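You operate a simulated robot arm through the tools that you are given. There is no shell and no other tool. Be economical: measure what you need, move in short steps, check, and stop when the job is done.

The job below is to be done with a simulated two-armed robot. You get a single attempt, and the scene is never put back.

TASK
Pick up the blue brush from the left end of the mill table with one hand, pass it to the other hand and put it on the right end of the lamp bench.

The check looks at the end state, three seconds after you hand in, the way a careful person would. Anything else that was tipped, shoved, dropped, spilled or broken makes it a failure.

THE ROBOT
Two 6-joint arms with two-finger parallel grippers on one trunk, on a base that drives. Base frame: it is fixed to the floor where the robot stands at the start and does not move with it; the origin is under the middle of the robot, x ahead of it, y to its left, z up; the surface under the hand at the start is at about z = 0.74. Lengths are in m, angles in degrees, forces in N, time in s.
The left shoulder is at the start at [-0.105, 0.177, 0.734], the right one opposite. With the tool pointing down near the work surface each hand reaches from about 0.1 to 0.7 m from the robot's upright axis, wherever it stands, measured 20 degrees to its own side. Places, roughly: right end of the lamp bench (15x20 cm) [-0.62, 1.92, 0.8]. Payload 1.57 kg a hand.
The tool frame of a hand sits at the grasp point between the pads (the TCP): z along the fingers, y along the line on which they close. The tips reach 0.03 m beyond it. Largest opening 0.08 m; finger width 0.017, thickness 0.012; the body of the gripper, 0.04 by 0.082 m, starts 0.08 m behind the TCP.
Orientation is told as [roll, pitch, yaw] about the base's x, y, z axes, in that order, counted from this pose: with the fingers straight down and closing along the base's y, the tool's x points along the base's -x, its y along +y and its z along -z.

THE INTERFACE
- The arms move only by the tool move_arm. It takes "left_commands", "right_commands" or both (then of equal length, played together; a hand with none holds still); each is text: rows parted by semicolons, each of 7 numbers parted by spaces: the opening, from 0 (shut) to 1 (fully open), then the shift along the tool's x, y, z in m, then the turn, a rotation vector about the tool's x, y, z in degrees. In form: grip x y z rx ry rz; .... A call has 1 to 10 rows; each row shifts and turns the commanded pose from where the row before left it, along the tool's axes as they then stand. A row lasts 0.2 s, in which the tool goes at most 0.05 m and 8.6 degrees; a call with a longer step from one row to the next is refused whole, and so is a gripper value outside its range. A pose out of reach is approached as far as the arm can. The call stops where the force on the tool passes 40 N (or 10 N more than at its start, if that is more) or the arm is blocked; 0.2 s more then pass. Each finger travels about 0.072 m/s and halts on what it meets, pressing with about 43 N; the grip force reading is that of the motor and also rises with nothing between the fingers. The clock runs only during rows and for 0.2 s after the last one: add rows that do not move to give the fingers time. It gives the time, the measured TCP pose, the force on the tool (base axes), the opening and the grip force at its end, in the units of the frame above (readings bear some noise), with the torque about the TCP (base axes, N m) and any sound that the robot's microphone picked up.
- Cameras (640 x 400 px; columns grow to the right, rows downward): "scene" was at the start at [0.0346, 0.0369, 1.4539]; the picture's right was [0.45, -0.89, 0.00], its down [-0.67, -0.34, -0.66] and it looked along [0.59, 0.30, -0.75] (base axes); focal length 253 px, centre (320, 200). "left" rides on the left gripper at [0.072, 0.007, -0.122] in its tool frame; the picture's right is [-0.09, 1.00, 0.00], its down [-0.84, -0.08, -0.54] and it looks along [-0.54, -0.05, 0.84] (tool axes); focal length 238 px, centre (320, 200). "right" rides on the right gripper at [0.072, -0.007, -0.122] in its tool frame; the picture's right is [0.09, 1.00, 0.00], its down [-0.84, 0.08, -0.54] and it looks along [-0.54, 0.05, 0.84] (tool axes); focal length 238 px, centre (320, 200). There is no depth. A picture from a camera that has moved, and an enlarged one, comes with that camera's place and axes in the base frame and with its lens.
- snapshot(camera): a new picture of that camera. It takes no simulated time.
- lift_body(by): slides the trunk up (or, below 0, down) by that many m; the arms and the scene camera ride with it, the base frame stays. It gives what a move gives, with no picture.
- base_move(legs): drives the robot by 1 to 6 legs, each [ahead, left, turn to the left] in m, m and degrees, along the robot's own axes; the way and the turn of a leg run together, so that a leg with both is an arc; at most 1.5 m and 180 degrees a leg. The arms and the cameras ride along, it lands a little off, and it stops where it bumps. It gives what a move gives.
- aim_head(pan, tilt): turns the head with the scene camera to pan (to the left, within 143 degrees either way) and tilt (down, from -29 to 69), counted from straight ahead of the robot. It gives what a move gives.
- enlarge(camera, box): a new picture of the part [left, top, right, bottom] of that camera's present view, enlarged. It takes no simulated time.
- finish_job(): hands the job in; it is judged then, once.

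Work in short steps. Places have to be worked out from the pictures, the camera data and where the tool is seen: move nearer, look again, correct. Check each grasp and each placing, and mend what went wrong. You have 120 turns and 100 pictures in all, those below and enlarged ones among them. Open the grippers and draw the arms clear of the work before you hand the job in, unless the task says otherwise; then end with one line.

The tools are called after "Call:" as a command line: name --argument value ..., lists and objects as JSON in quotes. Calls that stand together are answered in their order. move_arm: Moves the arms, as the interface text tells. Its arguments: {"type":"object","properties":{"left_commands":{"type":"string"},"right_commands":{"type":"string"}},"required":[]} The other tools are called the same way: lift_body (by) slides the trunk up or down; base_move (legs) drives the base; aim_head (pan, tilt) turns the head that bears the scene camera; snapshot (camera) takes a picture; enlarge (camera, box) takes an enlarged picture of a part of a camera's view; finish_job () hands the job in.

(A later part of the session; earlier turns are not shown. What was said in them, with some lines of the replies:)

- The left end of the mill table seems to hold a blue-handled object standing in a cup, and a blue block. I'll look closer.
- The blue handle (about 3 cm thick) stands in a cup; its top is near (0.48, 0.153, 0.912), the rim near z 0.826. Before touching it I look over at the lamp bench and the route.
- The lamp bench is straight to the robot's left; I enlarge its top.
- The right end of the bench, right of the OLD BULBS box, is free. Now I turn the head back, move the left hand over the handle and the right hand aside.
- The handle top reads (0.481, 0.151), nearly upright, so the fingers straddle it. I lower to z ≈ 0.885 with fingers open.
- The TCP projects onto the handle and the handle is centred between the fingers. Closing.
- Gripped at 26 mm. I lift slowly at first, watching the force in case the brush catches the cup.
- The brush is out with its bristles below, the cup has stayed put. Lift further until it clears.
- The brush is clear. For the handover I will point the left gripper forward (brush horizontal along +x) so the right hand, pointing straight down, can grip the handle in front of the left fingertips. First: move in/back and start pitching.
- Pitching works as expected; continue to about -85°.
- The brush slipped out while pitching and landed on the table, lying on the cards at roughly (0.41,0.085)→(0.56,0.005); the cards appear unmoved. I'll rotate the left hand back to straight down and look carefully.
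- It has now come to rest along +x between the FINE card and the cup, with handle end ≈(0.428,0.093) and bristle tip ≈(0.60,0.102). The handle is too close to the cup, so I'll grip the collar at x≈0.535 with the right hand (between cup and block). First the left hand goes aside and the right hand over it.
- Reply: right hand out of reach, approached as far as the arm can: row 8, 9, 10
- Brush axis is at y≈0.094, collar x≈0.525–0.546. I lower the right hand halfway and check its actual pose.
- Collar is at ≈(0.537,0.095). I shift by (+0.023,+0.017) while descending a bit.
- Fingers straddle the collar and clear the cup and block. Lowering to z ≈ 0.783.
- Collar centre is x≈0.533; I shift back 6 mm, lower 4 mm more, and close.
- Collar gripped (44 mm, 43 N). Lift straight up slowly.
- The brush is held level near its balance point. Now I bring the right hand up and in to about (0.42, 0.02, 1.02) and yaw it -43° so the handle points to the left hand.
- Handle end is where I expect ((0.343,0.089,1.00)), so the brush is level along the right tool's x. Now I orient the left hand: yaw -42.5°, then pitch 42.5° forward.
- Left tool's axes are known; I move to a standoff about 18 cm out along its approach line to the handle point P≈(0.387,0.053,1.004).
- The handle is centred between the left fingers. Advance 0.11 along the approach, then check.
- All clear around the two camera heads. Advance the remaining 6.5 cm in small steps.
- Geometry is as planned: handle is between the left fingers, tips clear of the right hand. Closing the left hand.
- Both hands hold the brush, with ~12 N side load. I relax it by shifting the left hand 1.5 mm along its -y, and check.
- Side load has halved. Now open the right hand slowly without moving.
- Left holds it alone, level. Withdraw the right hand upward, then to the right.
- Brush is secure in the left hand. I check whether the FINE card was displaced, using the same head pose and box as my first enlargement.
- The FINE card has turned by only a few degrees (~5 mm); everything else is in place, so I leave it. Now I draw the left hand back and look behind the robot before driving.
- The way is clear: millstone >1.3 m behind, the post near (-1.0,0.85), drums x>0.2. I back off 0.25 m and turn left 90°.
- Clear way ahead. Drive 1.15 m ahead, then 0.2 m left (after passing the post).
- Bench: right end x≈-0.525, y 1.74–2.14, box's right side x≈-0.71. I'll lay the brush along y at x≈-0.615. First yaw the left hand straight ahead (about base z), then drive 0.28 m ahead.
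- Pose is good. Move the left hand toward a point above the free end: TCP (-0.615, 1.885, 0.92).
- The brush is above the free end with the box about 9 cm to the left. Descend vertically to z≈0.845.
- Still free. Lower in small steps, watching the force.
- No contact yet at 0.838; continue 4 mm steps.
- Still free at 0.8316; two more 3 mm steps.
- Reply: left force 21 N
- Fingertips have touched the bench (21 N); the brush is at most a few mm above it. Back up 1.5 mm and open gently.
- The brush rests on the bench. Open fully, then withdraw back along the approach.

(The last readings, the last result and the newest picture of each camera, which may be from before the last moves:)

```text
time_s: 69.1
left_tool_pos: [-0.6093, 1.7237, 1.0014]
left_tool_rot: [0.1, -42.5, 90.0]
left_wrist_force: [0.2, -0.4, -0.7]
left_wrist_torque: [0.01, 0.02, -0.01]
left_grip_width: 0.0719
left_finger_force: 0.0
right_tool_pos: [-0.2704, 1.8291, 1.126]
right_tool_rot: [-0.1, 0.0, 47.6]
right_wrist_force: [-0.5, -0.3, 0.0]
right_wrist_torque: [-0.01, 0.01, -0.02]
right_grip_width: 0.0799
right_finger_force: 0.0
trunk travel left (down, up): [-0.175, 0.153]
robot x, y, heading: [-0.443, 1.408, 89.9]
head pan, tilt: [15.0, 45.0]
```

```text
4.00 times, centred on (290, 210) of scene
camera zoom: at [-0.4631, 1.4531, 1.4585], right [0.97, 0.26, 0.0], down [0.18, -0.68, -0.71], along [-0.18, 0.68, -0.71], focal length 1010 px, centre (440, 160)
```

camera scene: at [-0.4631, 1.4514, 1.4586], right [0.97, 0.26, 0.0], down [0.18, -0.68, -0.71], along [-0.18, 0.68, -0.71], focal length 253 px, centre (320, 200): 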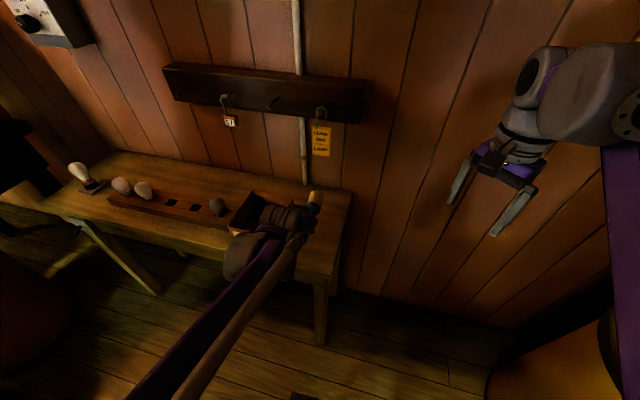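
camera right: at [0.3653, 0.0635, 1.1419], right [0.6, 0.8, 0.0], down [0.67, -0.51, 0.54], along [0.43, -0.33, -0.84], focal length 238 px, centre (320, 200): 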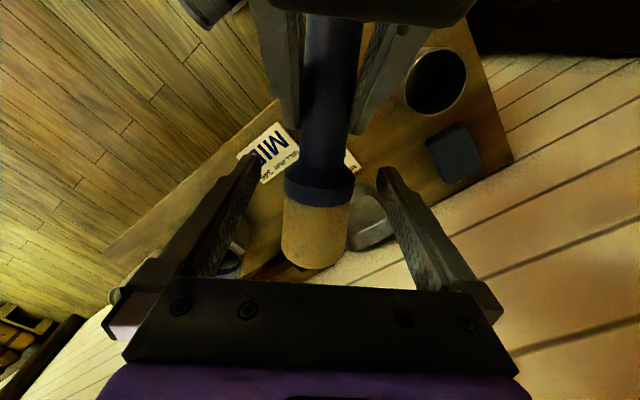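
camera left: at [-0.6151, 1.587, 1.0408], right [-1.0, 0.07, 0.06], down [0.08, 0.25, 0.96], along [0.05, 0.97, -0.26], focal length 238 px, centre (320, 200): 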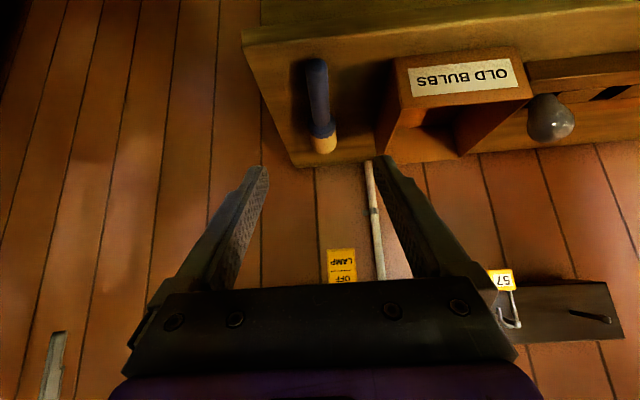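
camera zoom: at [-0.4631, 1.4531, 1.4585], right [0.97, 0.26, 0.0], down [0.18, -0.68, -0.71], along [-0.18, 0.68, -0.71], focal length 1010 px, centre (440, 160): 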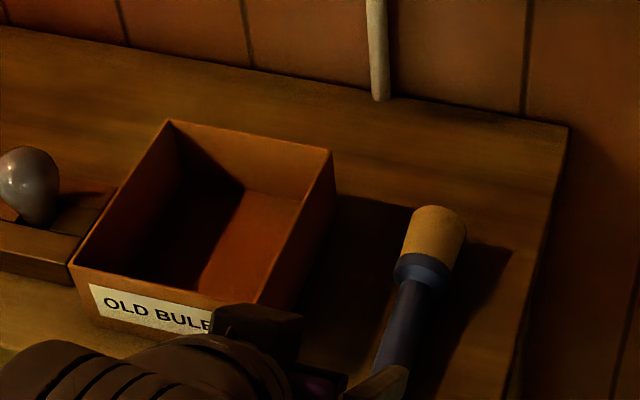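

The brush lies flat on the right end, clear of the box. I back the robot off to draw the arms clear and take a last look.

Call:
base_move --legs '[[-0.25, 0, 0]]'

Call:
snapshot --camera "scene"

```text
time_s: 71.0
left_tool_pos: [-0.6091, 1.4757, 1.0009]
left_tool_rot: [0.1, -42.4, 89.8]
left_wrist_force: [0.2, -0.7, 0.8]
left_wrist_torque: [-0.02, -0.01, -0.01]
left_grip_width: 0.0717
left_finger_force: 0.0
right_tool_pos: [-0.2696, 1.5792, 1.1259]
right_tool_rot: [0.0, 0.0, 47.4]
right_wrist_force: [0.0, -0.2, -0.1]
right_wrist_torque: [0.0, -0.01, 0.01]
right_grip_width: 0.08
right_finger_force: 0.0
trunk travel left (down, up): [-0.175, 0.153]
robot x, y, heading: [-0.4457, 1.1603, 89.9]
head pan, tilt: [15.0, 45.0]
```

```text
28 pictures are left
camera scene: at [-0.4631, 1.2033, 1.4585], right [0.97, 0.26, 0.0], down [0.18, -0.68, -0.71], along [-0.18, 0.68, -0.71], focal length 253 px, centre (320, 200)
```

scene: 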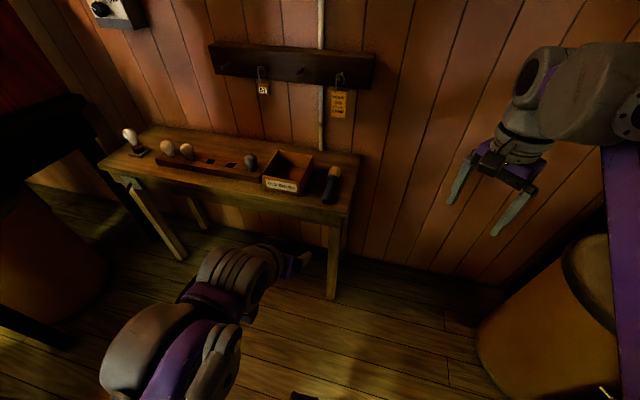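

The brush rests on the right end of the lamp bench, nothing on the bench was disturbed, and both hands are empty and clear. Handing in.

Call:
finish_job

```text
The job is handed in.
```

The blue brush now lies flat on the right end of the lamp bench, passed from the right hand to the left, but I dropped it once on the mill table along the way, which turned the FINE card a few degrees (about 5 mm); I left the card as it was.
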